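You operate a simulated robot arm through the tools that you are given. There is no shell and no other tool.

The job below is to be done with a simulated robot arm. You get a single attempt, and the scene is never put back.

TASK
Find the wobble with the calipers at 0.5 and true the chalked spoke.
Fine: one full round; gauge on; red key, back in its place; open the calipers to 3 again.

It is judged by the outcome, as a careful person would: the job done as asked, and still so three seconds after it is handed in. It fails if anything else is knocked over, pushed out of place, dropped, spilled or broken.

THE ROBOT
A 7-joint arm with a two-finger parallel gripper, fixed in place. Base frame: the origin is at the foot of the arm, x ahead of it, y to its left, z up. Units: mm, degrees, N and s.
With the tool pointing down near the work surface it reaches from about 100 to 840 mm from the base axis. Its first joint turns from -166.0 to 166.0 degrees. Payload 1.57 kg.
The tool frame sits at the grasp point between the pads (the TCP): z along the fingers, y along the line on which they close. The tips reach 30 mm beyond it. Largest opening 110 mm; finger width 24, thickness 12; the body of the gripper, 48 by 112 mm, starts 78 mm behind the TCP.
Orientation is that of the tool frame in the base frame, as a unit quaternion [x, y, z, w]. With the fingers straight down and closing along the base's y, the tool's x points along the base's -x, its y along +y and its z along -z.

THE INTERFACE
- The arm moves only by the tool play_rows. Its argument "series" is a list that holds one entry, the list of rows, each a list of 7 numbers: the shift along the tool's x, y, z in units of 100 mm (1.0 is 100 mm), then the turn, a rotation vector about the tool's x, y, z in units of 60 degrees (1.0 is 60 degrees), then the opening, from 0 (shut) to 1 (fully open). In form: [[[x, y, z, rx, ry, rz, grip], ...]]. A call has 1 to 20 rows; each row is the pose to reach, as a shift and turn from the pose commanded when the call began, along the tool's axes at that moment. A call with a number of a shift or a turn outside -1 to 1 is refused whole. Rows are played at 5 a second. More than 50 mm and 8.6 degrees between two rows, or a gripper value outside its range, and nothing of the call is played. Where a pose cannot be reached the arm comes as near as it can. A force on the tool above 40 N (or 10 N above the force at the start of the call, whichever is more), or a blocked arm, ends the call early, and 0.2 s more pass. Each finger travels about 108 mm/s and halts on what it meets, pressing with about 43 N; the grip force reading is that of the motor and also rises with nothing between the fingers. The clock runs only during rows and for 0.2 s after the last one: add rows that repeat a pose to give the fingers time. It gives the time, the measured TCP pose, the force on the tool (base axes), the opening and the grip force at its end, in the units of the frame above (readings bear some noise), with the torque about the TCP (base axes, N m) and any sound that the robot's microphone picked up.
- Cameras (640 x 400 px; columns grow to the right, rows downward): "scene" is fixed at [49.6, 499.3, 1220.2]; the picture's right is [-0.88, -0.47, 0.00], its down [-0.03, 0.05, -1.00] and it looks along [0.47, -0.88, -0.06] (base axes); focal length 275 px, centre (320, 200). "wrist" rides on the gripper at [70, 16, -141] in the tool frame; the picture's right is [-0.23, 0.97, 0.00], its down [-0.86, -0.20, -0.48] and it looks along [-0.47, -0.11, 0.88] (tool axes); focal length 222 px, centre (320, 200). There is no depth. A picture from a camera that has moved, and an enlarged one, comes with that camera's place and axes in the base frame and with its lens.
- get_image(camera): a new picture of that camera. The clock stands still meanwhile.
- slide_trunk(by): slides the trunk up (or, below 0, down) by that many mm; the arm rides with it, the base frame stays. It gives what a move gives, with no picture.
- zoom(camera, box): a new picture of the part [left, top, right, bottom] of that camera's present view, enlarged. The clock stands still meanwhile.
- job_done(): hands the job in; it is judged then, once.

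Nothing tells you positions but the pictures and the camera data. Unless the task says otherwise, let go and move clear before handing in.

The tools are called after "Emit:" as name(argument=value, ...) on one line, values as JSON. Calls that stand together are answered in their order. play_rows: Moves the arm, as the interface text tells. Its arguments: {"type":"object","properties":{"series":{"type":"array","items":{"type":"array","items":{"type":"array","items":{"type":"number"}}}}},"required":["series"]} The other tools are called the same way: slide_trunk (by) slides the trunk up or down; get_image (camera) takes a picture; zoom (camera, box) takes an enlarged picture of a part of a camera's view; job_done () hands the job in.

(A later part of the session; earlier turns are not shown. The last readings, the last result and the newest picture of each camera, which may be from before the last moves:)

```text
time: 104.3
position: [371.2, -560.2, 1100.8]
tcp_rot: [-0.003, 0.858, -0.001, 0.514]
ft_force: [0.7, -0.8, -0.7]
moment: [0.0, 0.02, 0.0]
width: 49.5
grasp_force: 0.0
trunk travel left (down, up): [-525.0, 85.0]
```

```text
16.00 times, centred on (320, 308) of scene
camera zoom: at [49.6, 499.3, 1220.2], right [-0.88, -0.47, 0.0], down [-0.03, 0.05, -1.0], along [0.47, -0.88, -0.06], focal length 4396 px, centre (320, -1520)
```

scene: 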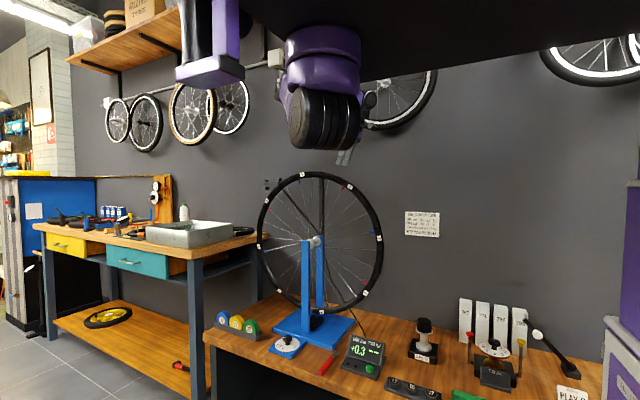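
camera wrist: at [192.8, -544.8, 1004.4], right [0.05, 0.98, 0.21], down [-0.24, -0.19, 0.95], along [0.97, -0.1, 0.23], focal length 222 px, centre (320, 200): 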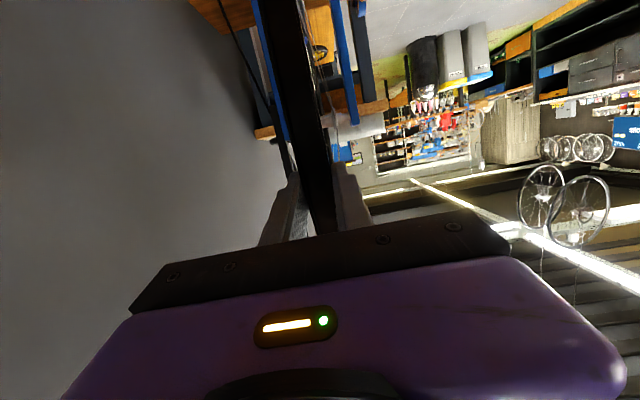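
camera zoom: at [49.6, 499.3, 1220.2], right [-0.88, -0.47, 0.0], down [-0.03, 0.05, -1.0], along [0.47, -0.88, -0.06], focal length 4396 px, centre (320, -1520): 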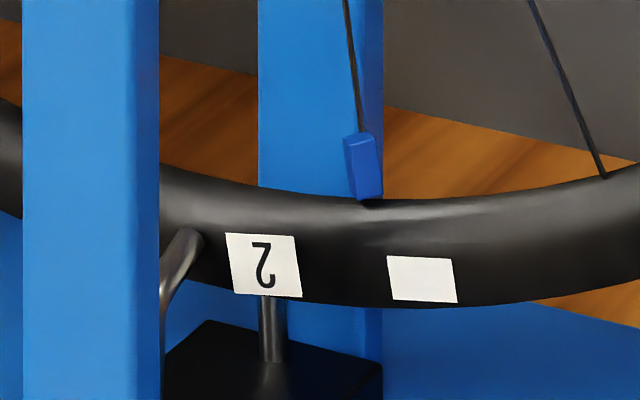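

The lamp and patch stay. I'll grip again and bring spoke 2 exactly to the jaws to read its SIDE and PULL.

Emit:
play_rows(series=[[[0, 0, 0, 0, 0, 0, 0.25], [0, 0, 0, 0, 0, 0, 0.12], [0, 0, 0, 0, 0, 0, 0.12], [0, 0, 0, 0, 0, 0, 0.12], [0.139, 0, 0.003, 0, -0.0417, 0, 0.12], [0.278, 0, 0.012, 0, -0.0833, 0, 0.12]]])

Emit:
zoom(camera="scene", box=[335, 325, 395, 385])

Emit:
zoom(camera="scene", box=[300, 295, 340, 320])

```text
time: 105.7
position: [360.6, -560.5, 1077.5]
tcp_rot: [-0.003, 0.835, 0.0, 0.551]
ft_force: [0.7, -0.2, 0.6]
moment: [0.46, 0.07, -0.32]
width: 20.7
grasp_force: 33.8
trunk travel left (down, up): [-525.0, 85.0]
```

```text
6.67 times, centred on (365, 355) of scene
camera zoom: at [49.6, 499.3, 1220.2], right [-0.88, -0.47, 0.0], down [-0.03, 0.05, -1.0], along [0.47, -0.88, -0.06], focal length 1832 px, centre (20, -833)
```

zoom: 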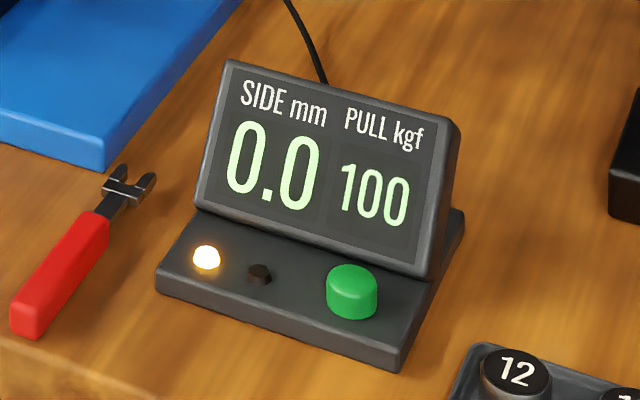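

```text
16.00 times, centred on (320, 308) of scene
camera zoom: at [49.6, 499.3, 1220.2], right [-0.88, -0.47, 0.0], down [-0.03, 0.05, -1.0], along [0.47, -0.88, -0.06], focal length 4396 px, centre (320, -1520)
```

zoom: 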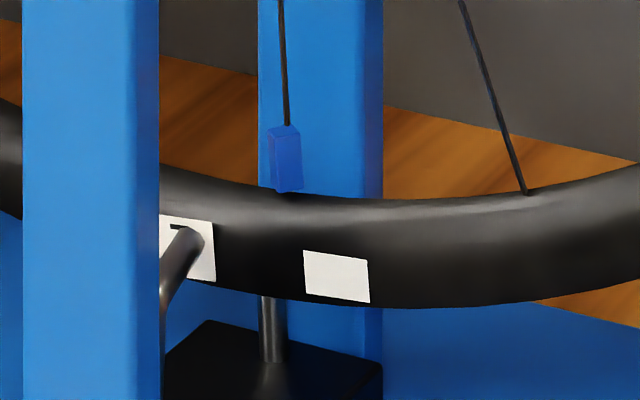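

That explains it: the gauge's cable runs to the post, so its sensor reads the spoke at the **top**. The wobble (+0.6) is therefore at spoke 2, and the rub at the jaws has now chalked spoke 2 to match. I'll continue to complete the full round and finish with spoke 2 at the top.

Emit:
play_rows(series=[[[0.139, 0, 0.003, 0, -0.0417, 0, 0.12], [0.278, 0, 0.012, 0, -0.0833, 0, 0.12], [0.443, 0, 0.031, 0, -0.1333, 0, 0.12]]])

Emit:
play_rows(series=[[[0, 0, 0, 0, 0, 0, 0.3], [0, 0, 0, 0, 0, 0, 0.45], [0, 0, -0.42, 0, 0, 0, 0.45], [0, 0, -0.82, 0, 0, 0, 0.45], [-0.31, 0, -0.8, 0, 0.074, 0, 0.45], [-0.62, 0, -0.77, 0, 0.147, 0, 0.45], [-0.917, 0, -0.714, 0, 0.221, 0, 0.45]]])

Emit:
play_rows(series=[[[-0.31, 0, 0.012, 0, 0.074, 0, 0.45], [-0.62, 0, 0.048, 0, 0.147, 0, 0.45], [-0.917, 0, 0.107, 0, 0.221, 0, 0.45]]])

Emit:
play_rows(series=[[[-0.31, 0, 0.012, 0, 0.074, 0, 0.45], [-0.62, 0, 0.048, 0, 0.147, 0, 0.45], [-0.917, 0, 0.107, 0, 0.221, 0, 0.45]]])

Emit:
play_rows(series=[[[-0.31, 0, 0.012, 0, 0.074, 0, 0.45], [-0.62, 0, 0.048, 0, 0.147, 0, 0.45], [-0.917, 0, 0.107, 0, 0.221, 0, 0.45]]])

Emit:
zoom(camera="wrist", box=[200, 60, 440, 240])

Emit:
zoom(camera="scene", box=[255, 120, 415, 390])

```text
time: 106.5
position: [345.8, -560.1, 1036.0]
tcp_rot: [-0.004, 0.794, 0.001, 0.608]
ft_force: [15.1, 4.5, -4.4]
moment: [0.42, 0.15, -0.09]
width: 20.8
grasp_force: 34.0
trunk travel left (down, up): [-525.0, 85.0]
```

```text
time: 108.1
position: [298.5, -559.3, 1144.9]
tcp_rot: [-0.003, 0.86, 0.0, 0.511]
ft_force: [-0.3, -0.5, -0.2]
moment: [0.0, 0.02, -0.01]
width: 49.6
grasp_force: 0.1
trunk travel left (down, up): [-525.0, 85.0]
```

```text
time: 108.9
position: [349.0, -558.4, 1215.9]
tcp_rot: [0.002, 0.913, 0.003, 0.409]
ft_force: [-0.8, -0.2, -0.4]
moment: [0.02, -0.04, 0.06]
width: 49.4
grasp_force: 0.0
trunk travel left (down, up): [-525.0, 85.0]
```

```text
time: 109.7
position: [419.0, -558.9, 1282.1]
tcp_rot: [-0.001, 0.954, -0.002, 0.301]
ft_force: [-0.4, 0.2, 0.4]
moment: [0.02, 0.01, 0.03]
width: 49.6
grasp_force: 0.0
trunk travel left (down, up): [-525.0, 85.0]
```

```text
time: 110.5
position: [501.1, -557.4, 1326.4]
tcp_rot: [-0.002, 0.982, -0.002, 0.188]
ft_force: [-0.4, 0.4, -0.3]
moment: [0.04, 0.01, 0.01]
width: 49.5
grasp_force: 0.0
trunk travel left (down, up): [-525.0, 85.0]
```

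```text
2.22 times, centred on (320, 150) of wrist
camera zoom: at [384.9, -541.6, 1429.2], right [0.21, 0.97, 0.08], down [0.62, -0.2, 0.76], along [0.76, -0.11, -0.64], focal length 494 px, centre (320, 311)
```

zoom: 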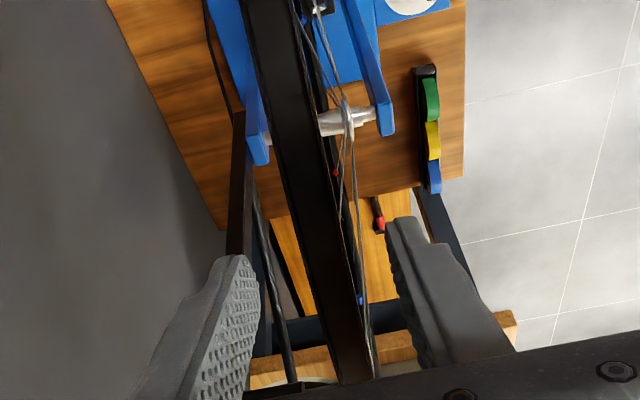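

```text
1.48 times, centred on (335, 255) of scene
camera zoom: at [49.6, 499.3, 1220.2], right [-0.88, -0.47, 0.0], down [-0.03, 0.05, -1.0], along [0.47, -0.88, -0.06], focal length 407 px, centre (298, 118)
```

zoom: 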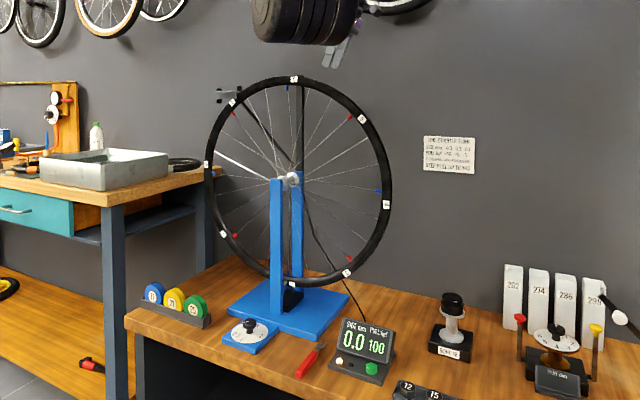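

On track. Next stroke: approach, grip, and turn 54° with the side load kept low.

Emit:
play_rows(series=[[[0, -0.022, 0.3, 0, 0, 0, 0.45], [0, -0.022, 0.6, 0, 0, 0, 0.45], [0, -0.022, 0.82, 0, 0, 0, 0.45], [0, -0.022, 0.82, 0, 0, 0, 0.25], [0, -0.022, 0.82, 0, 0, 0, 0.12], [0, -0.022, 0.82, 0, 0, 0, 0.12], [0, -0.022, 0.82, 0, 0, 0, 0.12]]])

Emit:
play_rows(series=[[[0.167, 0.005, 0.0044, 0, -0.05, 0, 0.12], [0.333, 0.005, 0.0174, 0, -0.1, 0, 0.12], [0.498, 0.005, 0.039, 0, -0.15, 0, 0.12], [0.662, 0.005, 0.0696, 0, -0.2, 0, 0.12], [0.824, 0.005, 0.109, 0, -0.25, 0, 0.12], [0.984, 0.005, 0.156, 0, -0.3, 0, 0.12]]])

Emit:
zoom(camera="scene", box=[335, 325, 395, 385])

```text
time: 112.1
position: [532.8, -560.3, 1247.9]
tcp_rot: [-0.002, 0.982, -0.001, 0.189]
ft_force: [-0.7, 5.1, -0.3]
moment: [0.25, 0.13, -0.56]
width: 20.9
grasp_force: 34.0
trunk travel left (down, up): [-525.0, 85.0]
```

```text
time: 113.5
position: [446.7, -560.8, 1195.6]
tcp_rot: [-0.003, 0.94, 0.0, 0.34]
ft_force: [-1.8, 3.0, 4.4]
moment: [0.57, -0.42, -0.58]
width: 21.0
grasp_force: 34.0
trunk travel left (down, up): [-525.0, 85.0]
```

```text
6.67 times, centred on (365, 355) of scene
camera zoom: at [49.6, 499.3, 1220.2], right [-0.88, -0.47, 0.0], down [-0.03, 0.05, -1.0], along [0.47, -0.88, -0.06], focal length 1832 px, centre (20, -833)
```

zoom: 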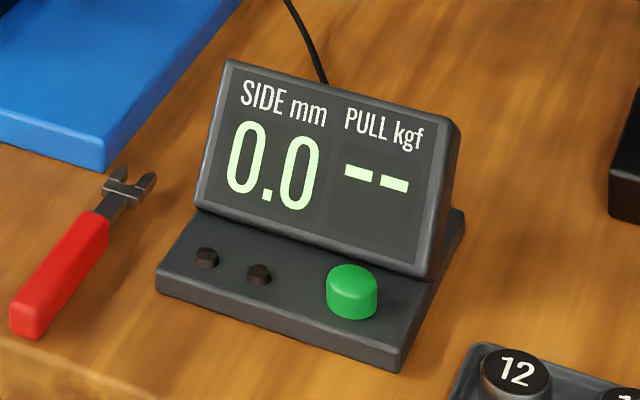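

The lamp went off as spoke 2 left the jaws, so it's the rub lamp, which fits. I'll continue the stroke.

Emit:
play_rows(series=[[[0.167, 0.003, 0.0044, 0, -0.05, 0, 0.12], [0.333, 0.003, 0.0174, 0, -0.1, 0, 0.12], [0.498, 0.003, 0.039, 0, -0.15, 0, 0.12], [0.662, 0.003, 0.0696, 0, -0.2, 0, 0.12], [0.824, 0.003, 0.109, 0, -0.25, 0, 0.12], [0.984, 0.003, 0.156, 0, -0.3, 0, 0.12]]])

Emit:
play_rows(series=[[[0.167, 0.01, 0.0044, 0, -0.05, 0, 0.12], [0.333, 0.01, 0.0174, 0, -0.1, 0, 0.12], [0.498, 0.01, 0.039, 0, -0.15, 0, 0.12], [0.662, 0.01, 0.0696, 0, -0.2, 0, 0.12], [0.824, 0.01, 0.109, 0, -0.25, 0, 0.12], [0.95, 0.01, 0.146, 0, -0.289, 0, 0.12]]])

Emit:
zoom(camera="scene", box=[255, 160, 415, 390])

Emit:
play_rows(series=[[[0, 0, 0, 0, 0, 0, 0.3], [0, 0, 0, 0, 0, 0, 0.45], [0, 0, -0.42, 0, 0, 0, 0.45], [0, 0, -0.82, 0, 0, 0, 0.45], [-0.31, 0, -0.8, 0, 0.074, 0, 0.45], [-0.62, 0, -0.77, 0, 0.147, 0, 0.45], [-0.917, 0, -0.714, 0, 0.221, 0, 0.45]]])

Emit:
play_rows(series=[[[-0.31, 0, 0.012, 0, 0.074, 0, 0.45], [-0.62, 0, 0.048, 0, 0.147, 0, 0.45], [-0.917, 0, 0.107, 0, 0.221, 0, 0.45]]])

Emit:
play_rows(series=[[[-0.31, 0, 0.012, 0, 0.074, 0, 0.45], [-0.62, 0, 0.048, 0, 0.147, 0, 0.45], [-0.917, 0, 0.107, 0, 0.221, 0, 0.45]]])

Emit:
play_rows(series=[[[-0.31, 0, 0.012, 0, 0.074, 0, 0.45], [-0.62, 0, 0.048, 0, 0.147, 0, 0.45], [-0.917, 0, 0.107, 0, 0.221, 0, 0.45]]])

Emit:
zoom(camera="scene", box=[255, 120, 415, 390])

```text
time: 114.9
position: [384.2, -559.9, 1122.0]
tcp_rot: [-0.004, 0.875, 0.002, 0.484]
ft_force: [21.6, 10.6, -14.9]
moment: [0.44, 0.29, -0.19]
width: 20.8
grasp_force: 33.9
trunk travel left (down, up): [-525.0, 85.0]
```

```text
time: 116.3
position: [346.0, -559.4, 1034.0]
tcp_rot: [-0.002, 0.792, -0.001, 0.61]
ft_force: [22.2, 3.3, -7.6]
moment: [0.63, 0.36, -0.08]
width: 20.7
grasp_force: 33.8
trunk travel left (down, up): [-525.0, 85.0]
```

```text
1.74 times, centred on (335, 275) of scene
camera zoom: at [49.6, 499.3, 1220.2], right [-0.88, -0.47, 0.0], down [-0.03, 0.05, -1.0], along [0.47, -0.88, -0.06], focal length 478 px, centre (294, 70)
```

zoom: 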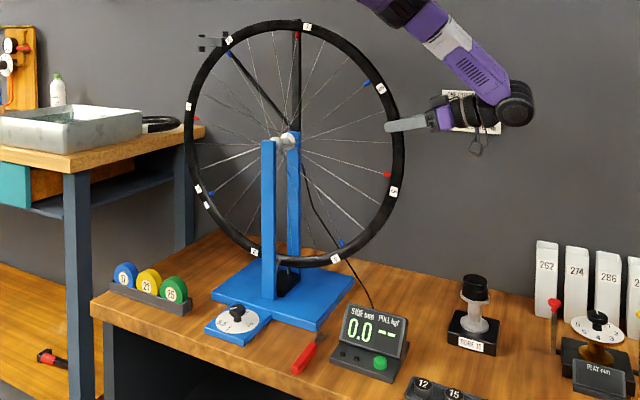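

```text
time: 117.9
position: [297.7, -559.3, 1140.5]
tcp_rot: [-0.003, 0.858, 0.0, 0.513]
ft_force: [-0.1, -0.3, -0.2]
moment: [0.02, -0.03, -0.02]
width: 49.7
grasp_force: 0.1
trunk travel left (down, up): [-525.0, 85.0]
```

```text
time: 118.7
position: [349.0, -559.1, 1216.5]
tcp_rot: [0.0, 0.911, 0.0, 0.412]
ft_force: [-0.4, 0.4, 0.1]
moment: [0.01, -0.02, -0.02]
width: 49.3
grasp_force: 0.1
trunk travel left (down, up): [-525.0, 85.0]
```

```text
time: 119.5
position: [417.0, -559.5, 1280.1]
tcp_rot: [-0.002, 0.953, -0.002, 0.304]
ft_force: [-0.4, -0.5, -0.7]
moment: [0.03, -0.07, 0.05]
width: 49.6
grasp_force: 0.0
trunk travel left (down, up): [-525.0, 85.0]
```

```text
time: 120.3
position: [499.9, -560.5, 1323.0]
tcp_rot: [-0.002, 0.981, -0.001, 0.192]
ft_force: [-1.0, -0.9, -0.1]
moment: [0.05, -0.06, 0.01]
width: 49.6
grasp_force: 0.0
trunk travel left (down, up): [-525.0, 85.0]
```

```text
1.48 times, centred on (335, 255) of scene
camera zoom: at [49.6, 499.3, 1220.2], right [-0.88, -0.47, 0.0], down [-0.03, 0.05, -1.0], along [0.47, -0.88, -0.06], focal length 407 px, centre (298, 118)
```

zoom: 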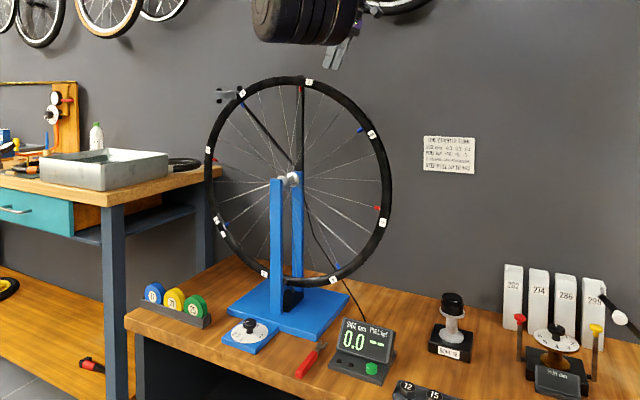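

About 286° done. Next stroke.

Emit:
play_rows(series=[[[0, -0.008, 0.3, 0, 0, 0, 0.45], [0, -0.008, 0.6, 0, 0, 0, 0.45], [0, -0.008, 0.82, 0, 0, 0, 0.45], [0, -0.008, 0.82, 0, 0, 0, 0.25], [0, -0.008, 0.82, 0, 0, 0, 0.12], [0, -0.008, 0.82, 0, 0, 0, 0.12], [0, -0.008, 0.82, 0, 0, 0, 0.12]]])

Emit:
play_rows(series=[[[0.167, 0.003, 0.0044, 0, -0.05, 0, 0.12], [0.333, 0.003, 0.0174, 0, -0.1, 0, 0.12], [0.498, 0.003, 0.039, 0, -0.15, 0, 0.12], [0.662, 0.003, 0.0696, 0, -0.2, 0, 0.12], [0.824, 0.003, 0.109, 0, -0.25, 0, 0.12], [0.984, 0.003, 0.156, 0, -0.3, 0, 0.12]]])

Emit:
zoom(camera="scene", box=[335, 325, 395, 385])

Emit:
play_rows(series=[[[0.167, 0.005, 0.0044, 0, -0.05, 0, 0.12], [0.333, 0.005, 0.0174, 0, -0.1, 0, 0.12], [0.498, 0.005, 0.039, 0, -0.15, 0, 0.12], [0.662, 0.005, 0.0696, 0, -0.2, 0, 0.12], [0.824, 0.005, 0.109, 0, -0.25, 0, 0.12], [0.984, 0.005, 0.156, 0, -0.3, 0, 0.12]]])

Emit:
play_rows(series=[[[0.167, 0.008, 0.0044, 0, -0.05, 0, 0.12], [0.333, 0.008, 0.0174, 0, -0.1, 0, 0.12], [0.498, 0.008, 0.039, 0, -0.15, 0, 0.12], [0.662, 0.008, 0.0696, 0, -0.2, 0, 0.12], [0.824, 0.008, 0.109, 0, -0.25, 0, 0.12], [0.95, 0.008, 0.146, 0, -0.289, 0, 0.12]]])

Emit:
zoom(camera="scene", box=[255, 160, 415, 390])

```text
time: 121.9
position: [530.8, -560.0, 1245.3]
tcp_rot: [-0.002, 0.981, 0.0, 0.192]
ft_force: [-0.1, 7.7, 1.1]
moment: [0.37, 0.07, -0.61]
width: 20.7
grasp_force: 34.7
trunk travel left (down, up): [-525.0, 85.0]
```

```text
time: 123.3
position: [448.7, -558.7, 1194.5]
tcp_rot: [-0.003, 0.939, 0.0, 0.343]
ft_force: [15.1, -0.5, -17.4]
moment: [0.59, 0.0, -0.54]
width: 20.9
grasp_force: 34.5
trunk travel left (down, up): [-525.0, 85.0]
```

```text
6.67 times, centred on (365, 355) of scene
camera zoom: at [49.6, 499.3, 1220.2], right [-0.88, -0.47, 0.0], down [-0.03, 0.05, -1.0], along [0.47, -0.88, -0.06], focal length 1832 px, centre (20, -833)
```

zoom: 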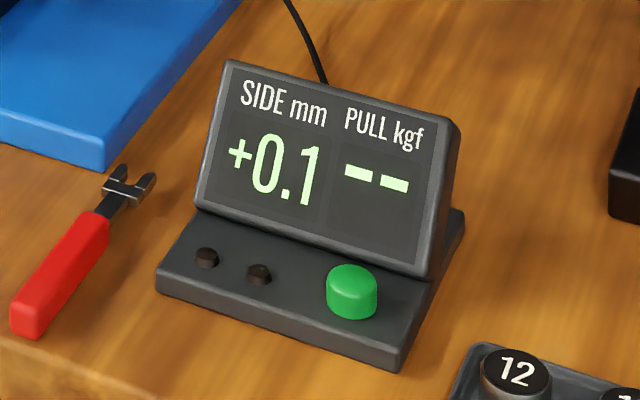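

```text
time: 124.7
position: [381.6, -559.1, 1119.2]
tcp_rot: [-0.004, 0.874, 0.0, 0.486]
ft_force: [21.7, 3.0, -14.0]
moment: [0.67, 0.31, -0.26]
width: 20.8
grasp_force: 34.8
trunk travel left (down, up): [-525.0, 85.0]
```

```text
time: 126.1
position: [343.9, -560.2, 1029.9]
tcp_rot: [-0.003, 0.791, 0.0, 0.611]
ft_force: [21.9, -6.1, -5.1]
moment: [0.71, 0.04, -0.01]
width: 21.1
grasp_force: 34.4
trunk travel left (down, up): [-525.0, 85.0]
```

```text
1.74 times, centred on (335, 275) of scene
camera zoom: at [49.6, 499.3, 1220.2], right [-0.88, -0.47, 0.0], down [-0.03, 0.05, -1.0], along [0.47, -0.88, -0.06], focal length 478 px, centre (294, 70)
```

zoom: 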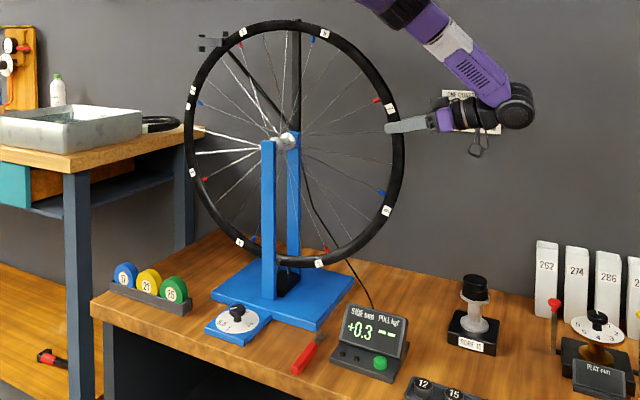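

About 341° done. I'll go back to a slightly higher grip point so that one longer stroke brings spoke 2 to the top and completes the round.

Emit:
play_rows(series=[[[0, 0, 0, 0, 0, 0, 0.3], [0, 0, 0, 0, 0, 0, 0.45], [0, 0, -0.42, 0, 0, 0, 0.45], [0, 0, -0.84, 0, 0, 0, 0.45], [-0.31, 0, -0.82, 0, 0.074, 0, 0.45], [-0.62, 0, -0.79, 0, 0.147, 0, 0.45], [-0.917, 0, -0.734, 0, 0.221, 0, 0.45]]])

Emit:
play_rows(series=[[[-0.31, 0, 0.012, 0, 0.074, 0, 0.45], [-0.62, 0, 0.048, 0, 0.147, 0, 0.45], [-0.917, 0, 0.107, 0, 0.221, 0, 0.45]]])

Emit:
play_rows(series=[[[-0.31, 0, 0.012, 0, 0.074, 0, 0.45], [-0.62, 0, 0.048, 0, 0.147, 0, 0.45], [-0.917, 0, 0.107, 0, 0.221, 0, 0.45]]])

Emit:
play_rows(series=[[[-0.31, 0, 0.012, 0, 0.074, 0, 0.45], [-0.62, 0, 0.048, 0, 0.147, 0, 0.45], [-0.917, 0, 0.107, 0, 0.221, 0, 0.45]]])

Emit:
play_rows(series=[[[-0.35, 0, 0.015, 0, 0.0833, 0, 0.45], [-0.695, 0, 0.061, 0, 0.1667, 0, 0.45]]])

Emit:
get_image(camera="wrist")

Emit:
zoom(camera="scene", box=[255, 110, 415, 250])

```text
time: 127.7
position: [294.0, -560.2, 1138.6]
tcp_rot: [-0.002, 0.857, 0.0, 0.515]
ft_force: [0.1, 0.3, -0.6]
moment: [0.0, -0.01, 0.02]
width: 49.6
grasp_force: 0.0
trunk travel left (down, up): [-525.0, 85.0]
```

```text
time: 128.5
position: [348.5, -559.0, 1214.2]
tcp_rot: [-0.002, 0.91, -0.001, 0.414]
ft_force: [-0.6, -0.3, 0.3]
moment: [0.02, -0.01, 0.0]
width: 49.6
grasp_force: 0.0
trunk travel left (down, up): [-525.0, 85.0]
```

```text
time: 129.3
position: [414.4, -559.4, 1278.6]
tcp_rot: [-0.003, 0.952, 0.0, 0.305]
ft_force: [-0.5, -0.5, -0.8]
moment: [0.02, -0.02, 0.01]
width: 49.6
grasp_force: 0.2
trunk travel left (down, up): [-525.0, 85.0]
```

```text
time: 130.1
position: [496.1, -558.8, 1321.3]
tcp_rot: [-0.002, 0.981, -0.001, 0.194]
ft_force: [0.0, 0.1, -0.1]
moment: [0.02, 0.0, -0.01]
width: 49.6
grasp_force: 0.1
trunk travel left (down, up): [-525.0, 85.0]
```

```text
time: 130.7
position: [561.9, -558.5, 1342.8]
tcp_rot: [-0.002, 0.994, -0.001, 0.108]
ft_force: [-0.9, -0.5, -0.3]
moment: [0.05, -0.06, 0.02]
width: 49.4
grasp_force: 0.0
trunk travel left (down, up): [-525.0, 85.0]
```

```text
taken
camera wrist: at [464.5, -542.3, 1464.3], right [0.22, 0.97, 0.05], down [0.73, -0.2, 0.65], along [0.64, -0.11, -0.76], focal length 222 px, centre (320, 200)
```

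wrist: 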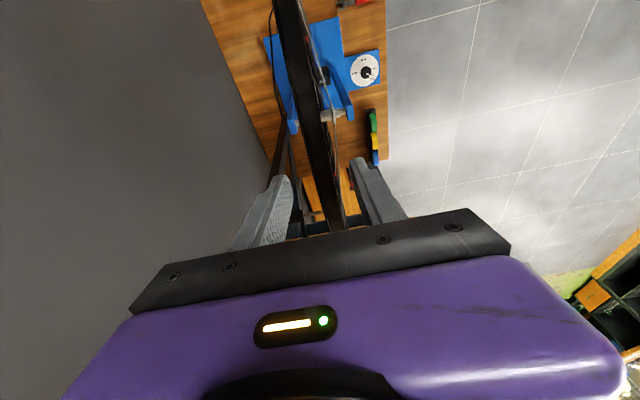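

```text
2.86 times, centred on (335, 180) of scene
camera zoom: at [49.6, 499.3, 1220.2], right [-0.88, -0.47, 0.0], down [-0.03, 0.05, -1.0], along [0.47, -0.88, -0.06], focal length 785 px, centre (277, 257)
```

zoom: 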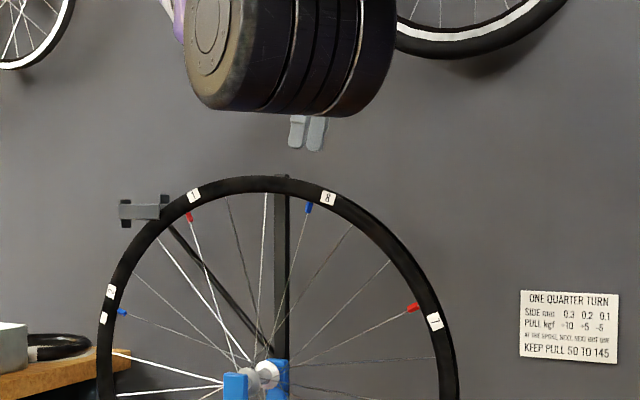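

Ready at φ = 12°. I'll grip and turn, watching for spoke 2 to reach the top.

Emit:
play_rows(series=[[[0, -0.02, 0.3, 0, 0, 0, 0.45], [0, -0.02, 0.6, 0, 0, 0, 0.45], [0, -0.02, 0.78, 0, 0, 0, 0.45], [0, -0.02, 0.78, 0, 0, 0, 0.25], [0, -0.02, 0.78, 0, 0, 0, 0.12], [0, -0.02, 0.78, 0, 0, 0, 0.12], [0, -0.02, 0.78, 0, 0, 0, 0.12]]])

Emit:
play_rows(series=[[[0.167, 0, 0.0044, 0, -0.05, 0, 0.12], [0.333, 0, 0.0174, 0, -0.1, 0, 0.12], [0.498, 0, 0.039, 0, -0.15, 0, 0.12], [0.662, 0, 0.0696, 0, -0.2, 0, 0.12], [0.824, 0, 0.109, 0, -0.25, 0, 0.12], [0.984, 0, 0.156, 0, -0.3, 0, 0.12]]])

Emit:
zoom(camera="scene", box=[335, 325, 395, 385])

Emit:
play_rows(series=[[[0.167, 0.003, 0.0044, 0, -0.05, 0, 0.12], [0.333, 0.003, 0.0174, 0, -0.1, 0, 0.12], [0.498, 0.003, 0.039, 0, -0.15, 0, 0.12], [0.662, 0.003, 0.0696, 0, -0.2, 0, 0.12], [0.824, 0.003, 0.109, 0, -0.25, 0, 0.12], [0.984, 0.003, 0.156, 0, -0.3, 0, 0.12]]])

Emit:
zoom(camera="scene", box=[255, 160, 415, 390])

```text
time: 132.3
position: [580.4, -560.9, 1267.1]
tcp_rot: [-0.002, 0.994, -0.001, 0.109]
ft_force: [1.3, 0.1, 0.4]
moment: [0.2, -0.28, -0.55]
width: 20.9
grasp_force: 34.1
trunk travel left (down, up): [-525.0, 85.0]
```

```text
time: 133.7
position: [485.7, -560.6, 1229.1]
tcp_rot: [-0.003, 0.965, 0.0, 0.262]
ft_force: [3.0, 10.6, -3.9]
moment: [0.59, -0.14, -0.43]
width: 20.9
grasp_force: 33.6
trunk travel left (down, up): [-525.0, 85.0]
```

```text
6.67 times, centred on (365, 355) of scene
camera zoom: at [49.6, 499.3, 1220.2], right [-0.88, -0.47, 0.0], down [-0.03, 0.05, -1.0], along [0.47, -0.88, -0.06], focal length 1832 px, centre (20, -833)
```

zoom: 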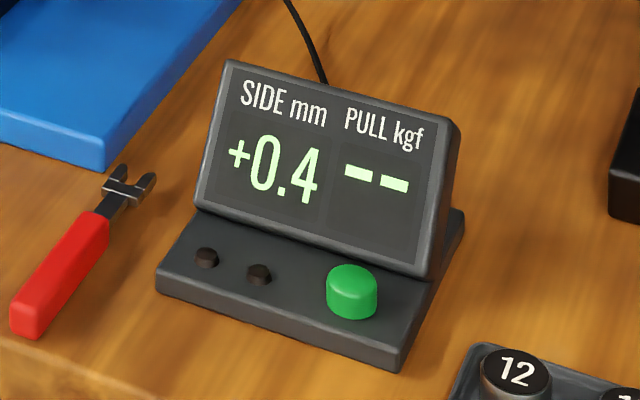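

```text
time: 135.1
position: [412.0, -560.8, 1166.0]
tcp_rot: [-0.004, 0.912, 0.001, 0.411]
ft_force: [18.1, 13.9, -17.9]
moment: [0.53, 0.36, -0.24]
width: 20.5
grasp_force: 34.1
trunk travel left (down, up): [-525.0, 85.0]
```

```text
1.74 times, centred on (335, 275) of scene
camera zoom: at [49.6, 499.3, 1220.2], right [-0.88, -0.47, 0.0], down [-0.03, 0.05, -1.0], along [0.47, -0.88, -0.06], focal length 478 px, centre (294, 70)
```

zoom: 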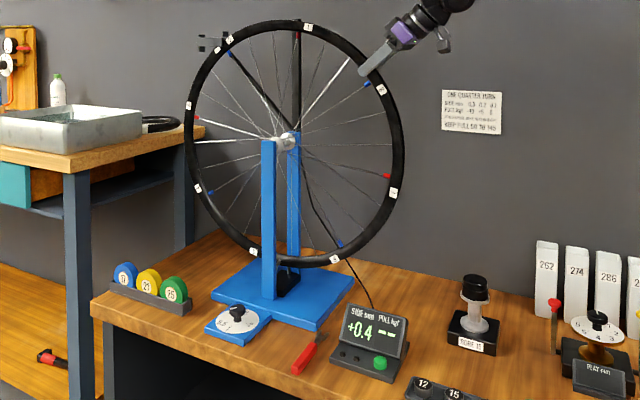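

The round is past 360° now: spoke 1 has come back to the top and a little beyond, about 367°. I'll turn another 27° and then regrip for the rest.

Emit:
play_rows(series=[[[0.167, 0.005, 0.0044, 0, -0.05, 0, 0.12], [0.333, 0.01, 0.0174, 0, -0.1, 0, 0.12], [0.498, 0.01, 0.039, 0, -0.15, 0, 0.12], [0.662, 0.01, 0.0696, 0, -0.2, 0, 0.12], [0.824, 0.01, 0.109, 0, -0.25, 0, 0.12], [0.984, 0.01, 0.156, 0, -0.3, 0, 0.12]]])

Emit:
play_rows(series=[[[0.167, 0.002, 0.0044, 0, -0.05, 0, 0.12], [0.333, 0.002, 0.0174, 0, -0.1, 0, 0.12], [0.525, 0.002, 0.0434, 0, -0.1583, 0, 0.12]]])

Emit:
zoom(camera="scene", box=[300, 165, 340, 190])

Emit:
zoom(camera="scene", box=[335, 325, 395, 385])

Emit:
get_image(camera="scene")

```text
time: 136.5
position: [357.3, -559.6, 1082.2]
tcp_rot: [-0.003, 0.837, 0.001, 0.547]
ft_force: [21.4, 25.7, -9.8]
moment: [0.58, 0.28, 0.05]
width: 20.8
grasp_force: 34.3
trunk travel left (down, up): [-525.0, 85.0]
```

```text
time: 137.3
position: [341.7, -560.1, 1034.0]
tcp_rot: [-0.003, 0.789, 0.001, 0.614]
ft_force: [18.6, 21.6, -4.3]
moment: [0.44, 0.18, 0.24]
width: 20.9
grasp_force: 33.8
trunk travel left (down, up): [-525.0, 85.0]
```

```text
16.00 times, centred on (320, 178) of scene
camera zoom: at [49.6, 499.3, 1220.2], right [-0.88, -0.47, 0.0], down [-0.03, 0.05, -1.0], along [0.47, -0.88, -0.06], focal length 4396 px, centre (320, 560)
```

zoom: 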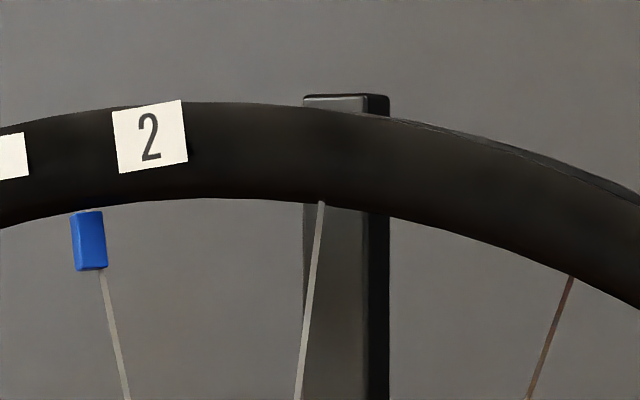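

```text
6.67 times, centred on (365, 355) of scene
camera zoom: at [49.6, 499.3, 1220.2], right [-0.88, -0.47, 0.0], down [-0.03, 0.05, -1.0], along [0.47, -0.88, -0.06], focal length 1832 px, centre (20, -833)
```

zoom: 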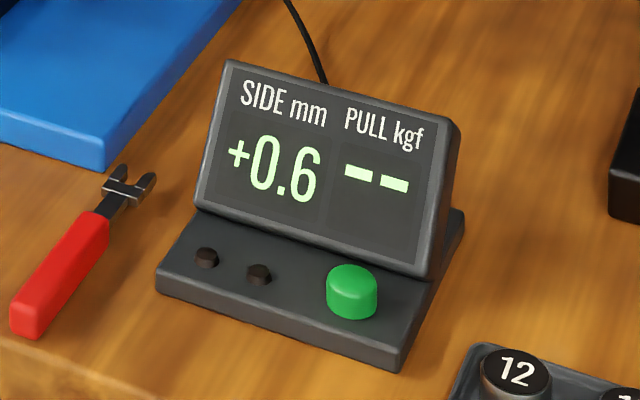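

```text
taken
```

scene: 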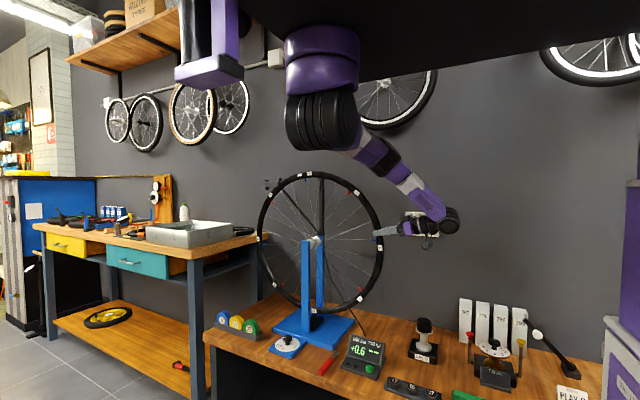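

Spoke 2 is 6.6° short of the top. I'll regrip a little higher and nudge it that last bit.

Emit:
play_rows(series=[[[0, 0, 0, 0, 0, 0, 0.3], [0, 0, 0, 0, 0, 0, 0.45], [0, 0, -0.42, 0, 0, 0, 0.45], [0, 0, -0.84, 0, 0, 0, 0.45], [-0.31, 0, -0.82, 0, 0.074, 0, 0.45], [-0.62, 0, -0.79, 0, 0.147, 0, 0.45], [-0.917, 0, -0.734, 0, 0.221, 0, 0.45]]])

Emit:
play_rows(series=[[[0, 0.01, 0.3, 0, 0, 0, 0.45], [0, 0.01, 0.6, 0, 0, 0, 0.45], [0, 0.01, 0.84, 0, 0, 0, 0.45], [0, 0.01, 0.84, 0, 0, 0, 0.25], [0, 0.01, 0.84, 0, 0, 0, 0.12], [0, 0.01, 0.84, 0, 0, 0, 0.12], [0, 0.01, 0.84, 0, 0, 0, 0.12]]])

Emit:
play_rows(series=[[[0.122, 0, 0.002, 0, -0.0367, 0, 0.12], [0.244, 0, 0.009, 0, -0.0733, 0, 0.12], [0.366, 0, 0.021, 0, -0.11, 0, 0.12]]])

Emit:
zoom(camera="scene", box=[300, 165, 340, 190])

Emit:
zoom(camera="scene", box=[335, 325, 395, 385])

```text
time: 138.9
position: [291.2, -562.1, 1140.1]
tcp_rot: [-0.003, 0.855, 0.0, 0.519]
ft_force: [-1.1, -0.2, -0.2]
moment: [0.01, 0.01, 0.0]
width: 49.5
grasp_force: 0.0
trunk travel left (down, up): [-525.0, 85.0]
```

```text
time: 140.5
position: [366.0, -559.8, 1100.1]
tcp_rot: [-0.002, 0.855, -0.001, 0.519]
ft_force: [-1.7, -3.1, 0.6]
moment: [0.45, 0.05, -0.39]
width: 20.8
grasp_force: 33.9
trunk travel left (down, up): [-525.0, 85.0]
```

```text
time: 141.3
position: [352.1, -561.5, 1066.4]
tcp_rot: [-0.003, 0.823, -0.001, 0.569]
ft_force: [6.7, -14.5, -2.8]
moment: [0.47, 0.25, -0.37]
width: 20.9
grasp_force: 34.3
trunk travel left (down, up): [-525.0, 85.0]
```

```text
16.00 times, centred on (320, 178) of scene
camera zoom: at [49.6, 499.3, 1220.2], right [-0.88, -0.47, 0.0], down [-0.03, 0.05, -1.0], along [0.47, -0.88, -0.06], focal length 4396 px, centre (320, 560)
```

zoom: 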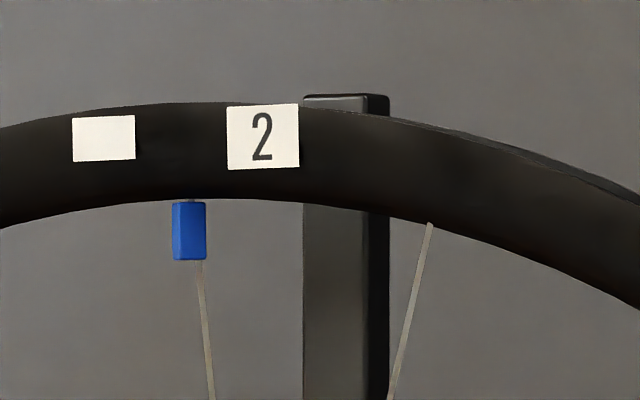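

```text
6.67 times, centred on (365, 355) of scene
camera zoom: at [49.6, 499.3, 1220.2], right [-0.88, -0.47, 0.0], down [-0.03, 0.05, -1.0], along [0.47, -0.88, -0.06], focal length 1832 px, centre (20, -833)
```

zoom: 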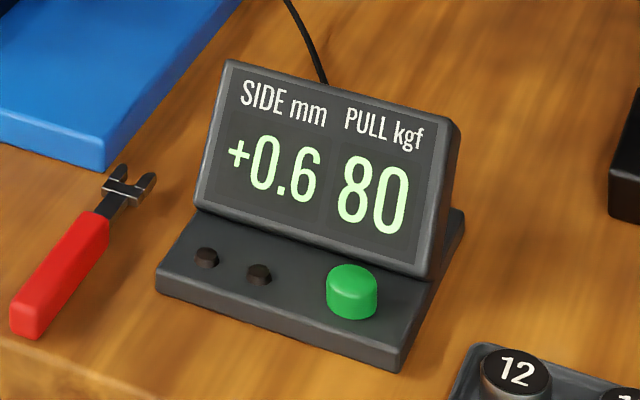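

Spoke 2 reads +0.6 mm and 80 kgf, so it needs two quarter turns tighter, to 0.0 and 100. I'll release, back away and go for the red key.

Emit:
play_rows(series=[[[0, 0, 0, 0, 0, 0, 0.3], [0, 0, 0, 0, 0, 0, 0.45], [0, 0, -0.42, 0, 0, 0, 0.45], [0, 0, -0.84, 0, 0, 0, 0.45], [-0.31, 0, -0.82, 0, 0.074, 0, 0.45], [-0.62, 0, -0.79, 0, 0.147, 0, 0.45], [-0.917, 0, -0.734, 0, 0.221, 0, 0.45]]])

Emit:
play_rows(series=[[[-0.31, 0.1, 0.0, 0, 0.074, 0, 0.45], [-0.62, 0.3, 0.0, 0, 0.147, 0, 0.45], [-0.917, 0.5, 0.05, 0, 0.221, 0, 0.45]]])

Emit:
play_rows(series=[[[-0.31, 0.2, 0.0, 0, 0.074, 0, 0.45], [-0.62, 0.4, 0.0, 0, 0.147, 0, 0.45], [-0.917, 0.6, 0.05, 0, 0.221, 0, 0.45]]])

Emit:
get_image(camera="scene")

```text
time: 142.9
position: [314.7, -558.9, 1180.4]
tcp_rot: [-0.002, 0.883, -0.001, 0.47]
ft_force: [-0.5, -0.5, -0.4]
moment: [-0.01, -0.05, 0.03]
width: 49.8
grasp_force: 0.0
trunk travel left (down, up): [-525.0, 85.0]
```

```text
time: 143.7
position: [369.7, -508.8, 1250.3]
tcp_rot: [-0.003, 0.932, 0.0, 0.363]
ft_force: [-0.1, -0.8, 0.8]
moment: [0.02, 0.01, 0.02]
width: 49.4
grasp_force: 0.1
trunk travel left (down, up): [-525.0, 85.0]
```

```text
time: 144.5
position: [437.0, -448.4, 1300.8]
tcp_rot: [0.003, 0.969, 0.008, 0.245]
ft_force: [-0.2, -0.5, 0.3]
moment: [-0.02, -0.04, 0.04]
width: 49.4
grasp_force: 0.1
trunk travel left (down, up): [-525.0, 85.0]
```

```text
taken
```

scene: 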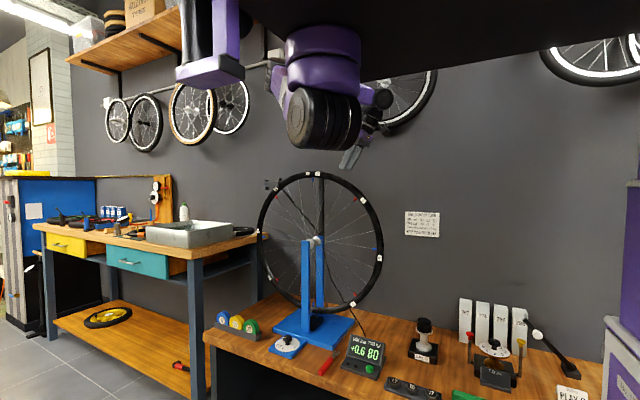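

The gauge shows +0.6/80 clearly. I'll level the tool, move in front of the bench at the key's x, and then test turning the wrist to -90°, which puts the camera on the wheel side.

Emit:
play_rows(series=[[[-0.1, 0.2, 0.05, 0.003, 0.118, 0, 0.45], [-0.2, 0.4, 0.1, 0.006, 0.236, 0, 0.45], [-0.3, 0.6, 0.15, 0.01, 0.354, 0, 0.45], [-0.378, 0.8, 0.204, 0.0134, 0.472, 0, 0.45]]])

Emit:
play_rows(series=[[[0, 0, 0, 0, 0, -0.14, 0.45], [0, 0, 0, 0, 0, -0.28, 0.45], [0, 0, 0, 0, 0, -0.42, 0.45], [0, 0, 0, 0, 0, -0.56, 0.45], [0, 0, 0, 0, 0, -0.7, 0.45], [0, 0, 0, 0, 0, -0.84, 0.45], [0, 0, 0, 0, 0, -0.98, 0.45]]])

Emit:
play_rows(series=[[[0, 0, 0, 0, 0, -0.13, 0.45], [0, 0, 0, 0, 0, -0.26, 0.45], [0, 0, 0, 0, 0, -0.39, 0.45], [0, 0, 0, 0, 0, -0.52, 0.45]]])

Emit:
get_image(camera="scene")

Emit:
get_image(camera="wrist")

```text
time: 145.5
position: [481.8, -367.4, 1311.9]
tcp_rot: [0.0, 1.0, -0.009, 0.01]
ft_force: [-0.1, 0.4, 0.5]
moment: [0.01, -0.03, -0.02]
width: 49.2
grasp_force: 0.1
trunk travel left (down, up): [-525.0, 85.0]
```

```text
time: 147.1
position: [482.4, -367.5, 1310.8]
tcp_rot: [-0.492, 0.87, -0.012, 0.005]
ft_force: [-0.2, -0.1, 0.0]
moment: [0.03, -0.01, -0.02]
width: 49.7
grasp_force: 0.0
trunk travel left (down, up): [-525.0, 85.0]
```

```text
time: 148.1
position: [479.9, -367.9, 1304.4]
tcp_rot: [0.709, -0.705, -0.001, 0.013]
ft_force: [-0.1, -0.3, -0.7]
moment: [-0.02, -0.03, -0.02]
width: 49.5
grasp_force: 0.1
trunk travel left (down, up): [-525.0, 85.0]
```

```text
taken
```

scene: 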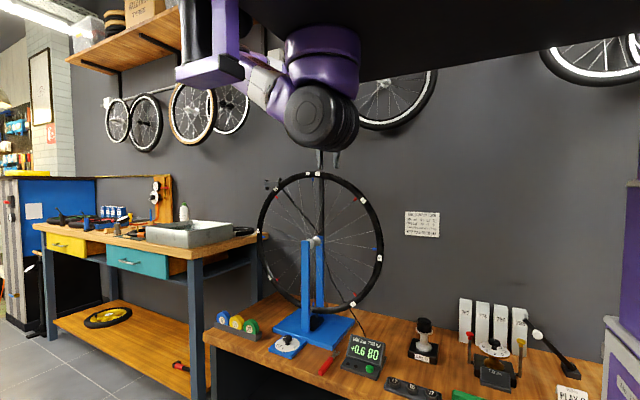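

```text
taken
camera wrist: at [468.2, -435.3, 1446.0], right [-0.97, 0.22, 0.02], down [0.2, 0.86, 0.46], along [0.09, 0.45, -0.89], focal length 222 px, centre (320, 200)
```

wrist: 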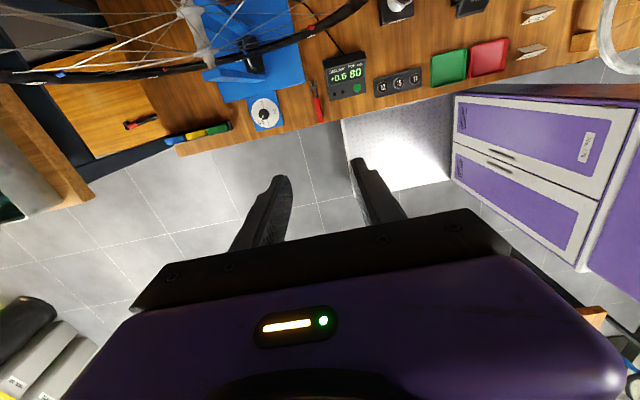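

The wrist reaches -90° easily and the view toward the wheel is excellent. I'll level the tool and lower the trunk for the bench.

Emit:
play_rows(series=[[[0, 0, 0, 0.0191, -0.0162, 0.005, 0.45], [0, 0, 0, 0.0191, -0.0162, 0.005, 0.45]]])

Emit:
slide_trunk(by=-450)

Emit:
get_image(camera="wrist")

Emit:
get_image(camera="scene")

```text
time: 148.7
position: [480.6, -367.9, 1307.0]
tcp_rot: [0.707, -0.707, 0.0, 0.001]
ft_force: [0.2, -0.2, 0.4]
moment: [0.01, 0.0, -0.02]
width: 49.6
grasp_force: 0.0
trunk travel left (down, up): [-525.0, 85.0]
```

```text
refused: -450 is not a number from -400 to 400
```

```text
taken
camera wrist: at [466.4, -436.7, 1445.8], right [-0.97, 0.23, 0.0], down [0.2, 0.86, 0.48], along [0.11, 0.47, -0.88], focal length 222 px, centre (320, 200)
```

wrist: 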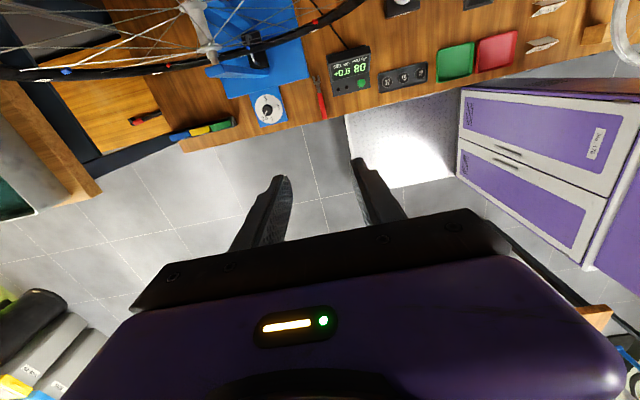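

```text
taken
```

scene: 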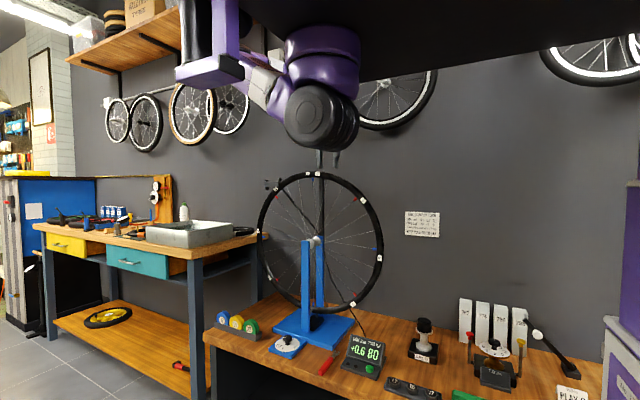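

The trunk moves at most 400 at a time, so I'll lower it in two steps.

Emit:
slide_trunk(by=-350)

Emit:
get_image(camera="wrist")

Emit:
zoom(camera="wrist", box=[250, 40, 410, 160])

```text
time: 152.1
position: [481.1, -367.5, 953.8]
tcp_rot: [-0.705, 0.709, 0.001, 0.002]
ft_force: [0.5, -0.2, 0.0]
moment: [-0.01, 0.01, 0.01]
width: 49.5
grasp_force: 0.1
trunk travel left (down, up): [-175.0, 435.0]
```

```text
taken
camera wrist: at [465.0, -437.5, 1094.3], right [-0.97, 0.23, 0.0], down [0.2, 0.85, 0.48], along [0.11, 0.47, -0.88], focal length 222 px, centre (320, 200)
```

wrist: 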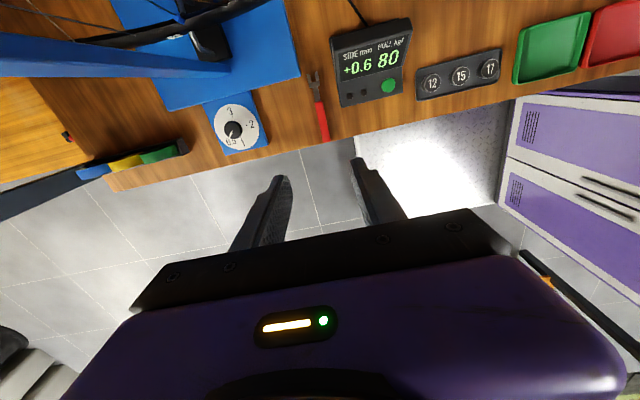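

```text
3.33 times, centred on (330, 100) of wrist
camera zoom: at [465.0, -437.5, 1094.3], right [-0.97, 0.23, 0.0], down [0.2, 0.85, 0.48], along [0.11, 0.47, -0.88], focal length 740 px, centre (287, 533)
```

zoom: 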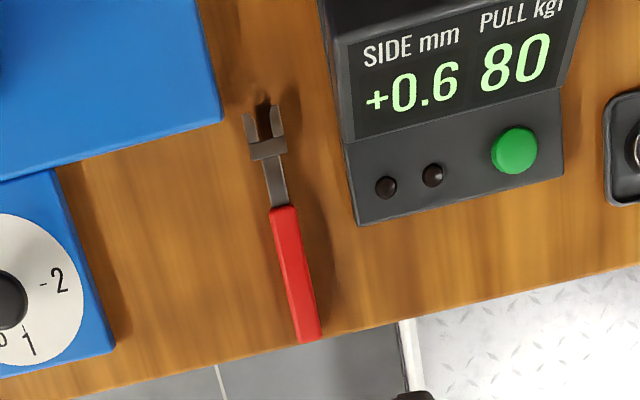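

From this view the key runs along y at x ≈ 478: handle from y -305 to -395, crossbar at -431 and fork tips at -451. I'll narrow the fingers and descend over the middle of the handle in stages.

Emit:
play_rows(series=[[[-0.1, 0.02, 0.4, 0, 0, 0, 0.38], [-0.205, 0.027, 0.8, 0, 0, 0, 0.38], [-0.205, 0.027, 1.0, 0, 0, 0, 0.38]]])

Emit:
play_rows(series=[[[0, 0, 0.4, 0, 0, 0, 0.38], [0, 0, 0.8, 0, 0, 0, 0.38], [0, 0, 1.0, 0, 0, 0, 0.38]]])

Emit:
zoom(camera="wrist", box=[240, 20, 400, 240])

Emit:
get_image(camera="wrist")

```text
time: 152.9
position: [483.1, -348.4, 861.3]
tcp_rot: [-0.705, 0.709, -0.015, 0.015]
ft_force: [0.3, -0.8, -0.3]
moment: [-0.01, 0.0, -0.05]
width: 41.7
grasp_force: 0.1
trunk travel left (down, up): [-175.0, 435.0]
```

```text
time: 153.7
position: [487.0, -347.6, 763.6]
tcp_rot: [-0.705, 0.709, -0.014, 0.014]
ft_force: [0.9, 1.0, 0.4]
moment: [0.03, -0.01, 0.01]
width: 41.7
grasp_force: 0.0
trunk travel left (down, up): [-175.0, 435.0]
```

```text
1.82 times, centred on (320, 130) of wrist
camera zoom: at [465.6, -417.1, 903.1], right [-0.97, 0.23, -0.04], down [0.18, 0.85, 0.49], along [0.15, 0.47, -0.87], focal length 404 px, centre (320, 327)
```

zoom: 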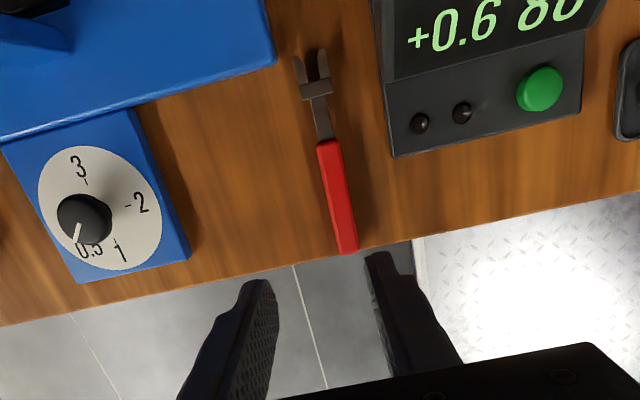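

```text
taken
camera wrist: at [465.6, -417.1, 903.1], right [-0.97, 0.23, -0.04], down [0.18, 0.85, 0.49], along [0.15, 0.47, -0.87], focal length 222 px, centre (320, 200)
```

wrist: 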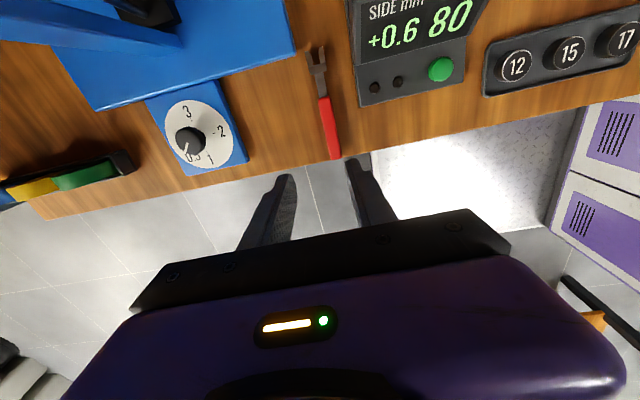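

The tool has picked up a 2° tilt and drifted 9 mm in x, so I'll correct both while coming down another 100 mm.

Emit:
play_rows(series=[[[0, 0.089, 0.05, -0.0378, 0, 0, 0.38], [0, 0.089, 0.45, -0.0378, 0, 0, 0.38], [0, 0.089, 0.9, -0.0378, 0, 0, 0.38], [0, 0.089, 0.98, -0.0378, 0, 0, 0.38], [0, 0.089, 0.98, -0.0378, 0, 0, 0.38]]])

Emit:
zoom(camera="wrist", box=[240, 20, 400, 240])

```text
time: 154.9
position: [483.0, -347.3, 663.8]
tcp_rot: [-0.705, 0.709, 0.0, 0.001]
ft_force: [-0.1, -0.5, -0.6]
moment: [0.03, 0.0, 0.0]
width: 41.7
grasp_force: 0.1
trunk travel left (down, up): [-175.0, 435.0]
```

```text
1.82 times, centred on (320, 130) of wrist
camera zoom: at [466.7, -417.3, 804.7], right [-0.97, 0.23, 0.0], down [0.2, 0.85, 0.48], along [0.11, 0.47, -0.88], focal length 404 px, centre (320, 327)
```

zoom: 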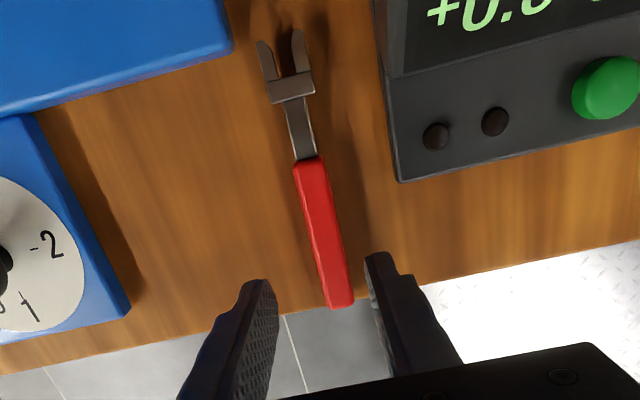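

Level again. The handle's x is 478.5, so I'll shift 4 mm and come down another 65 mm.

Emit:
play_rows(series=[[[0, 0.042, 0.2, 0, 0, 0, 0.38], [0, 0.042, 0.45, 0, 0, 0, 0.38], [0, 0.042, 0.65, 0, 0, 0, 0.38], [0, 0.042, 0.65, 0, 0, 0, 0.38]]])

Emit:
zoom(camera="wrist", box=[220, 20, 420, 240])

```text
time: 155.9
position: [477.8, -347.1, 599.5]
tcp_rot: [-0.706, 0.708, 0.0, 0.0]
ft_force: [-0.6, 0.1, -0.1]
moment: [0.0, 0.04, 0.02]
width: 41.8
grasp_force: 0.0
trunk travel left (down, up): [-175.0, 435.0]
```

```text
1.82 times, centred on (320, 130) of wrist
camera zoom: at [462.6, -417.5, 738.9], right [-0.97, 0.23, 0.0], down [0.2, 0.85, 0.48], along [0.11, 0.47, -0.88], focal length 404 px, centre (320, 327)
```

zoom: 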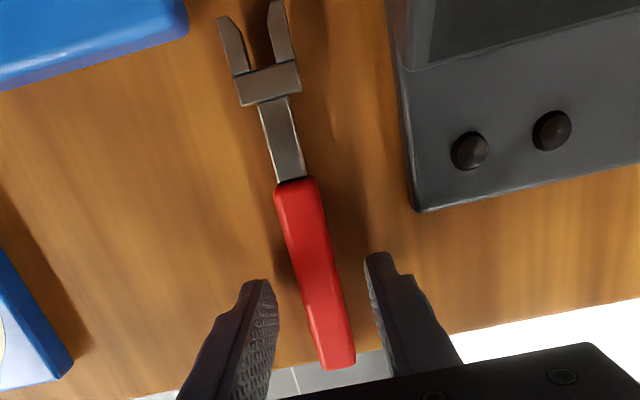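

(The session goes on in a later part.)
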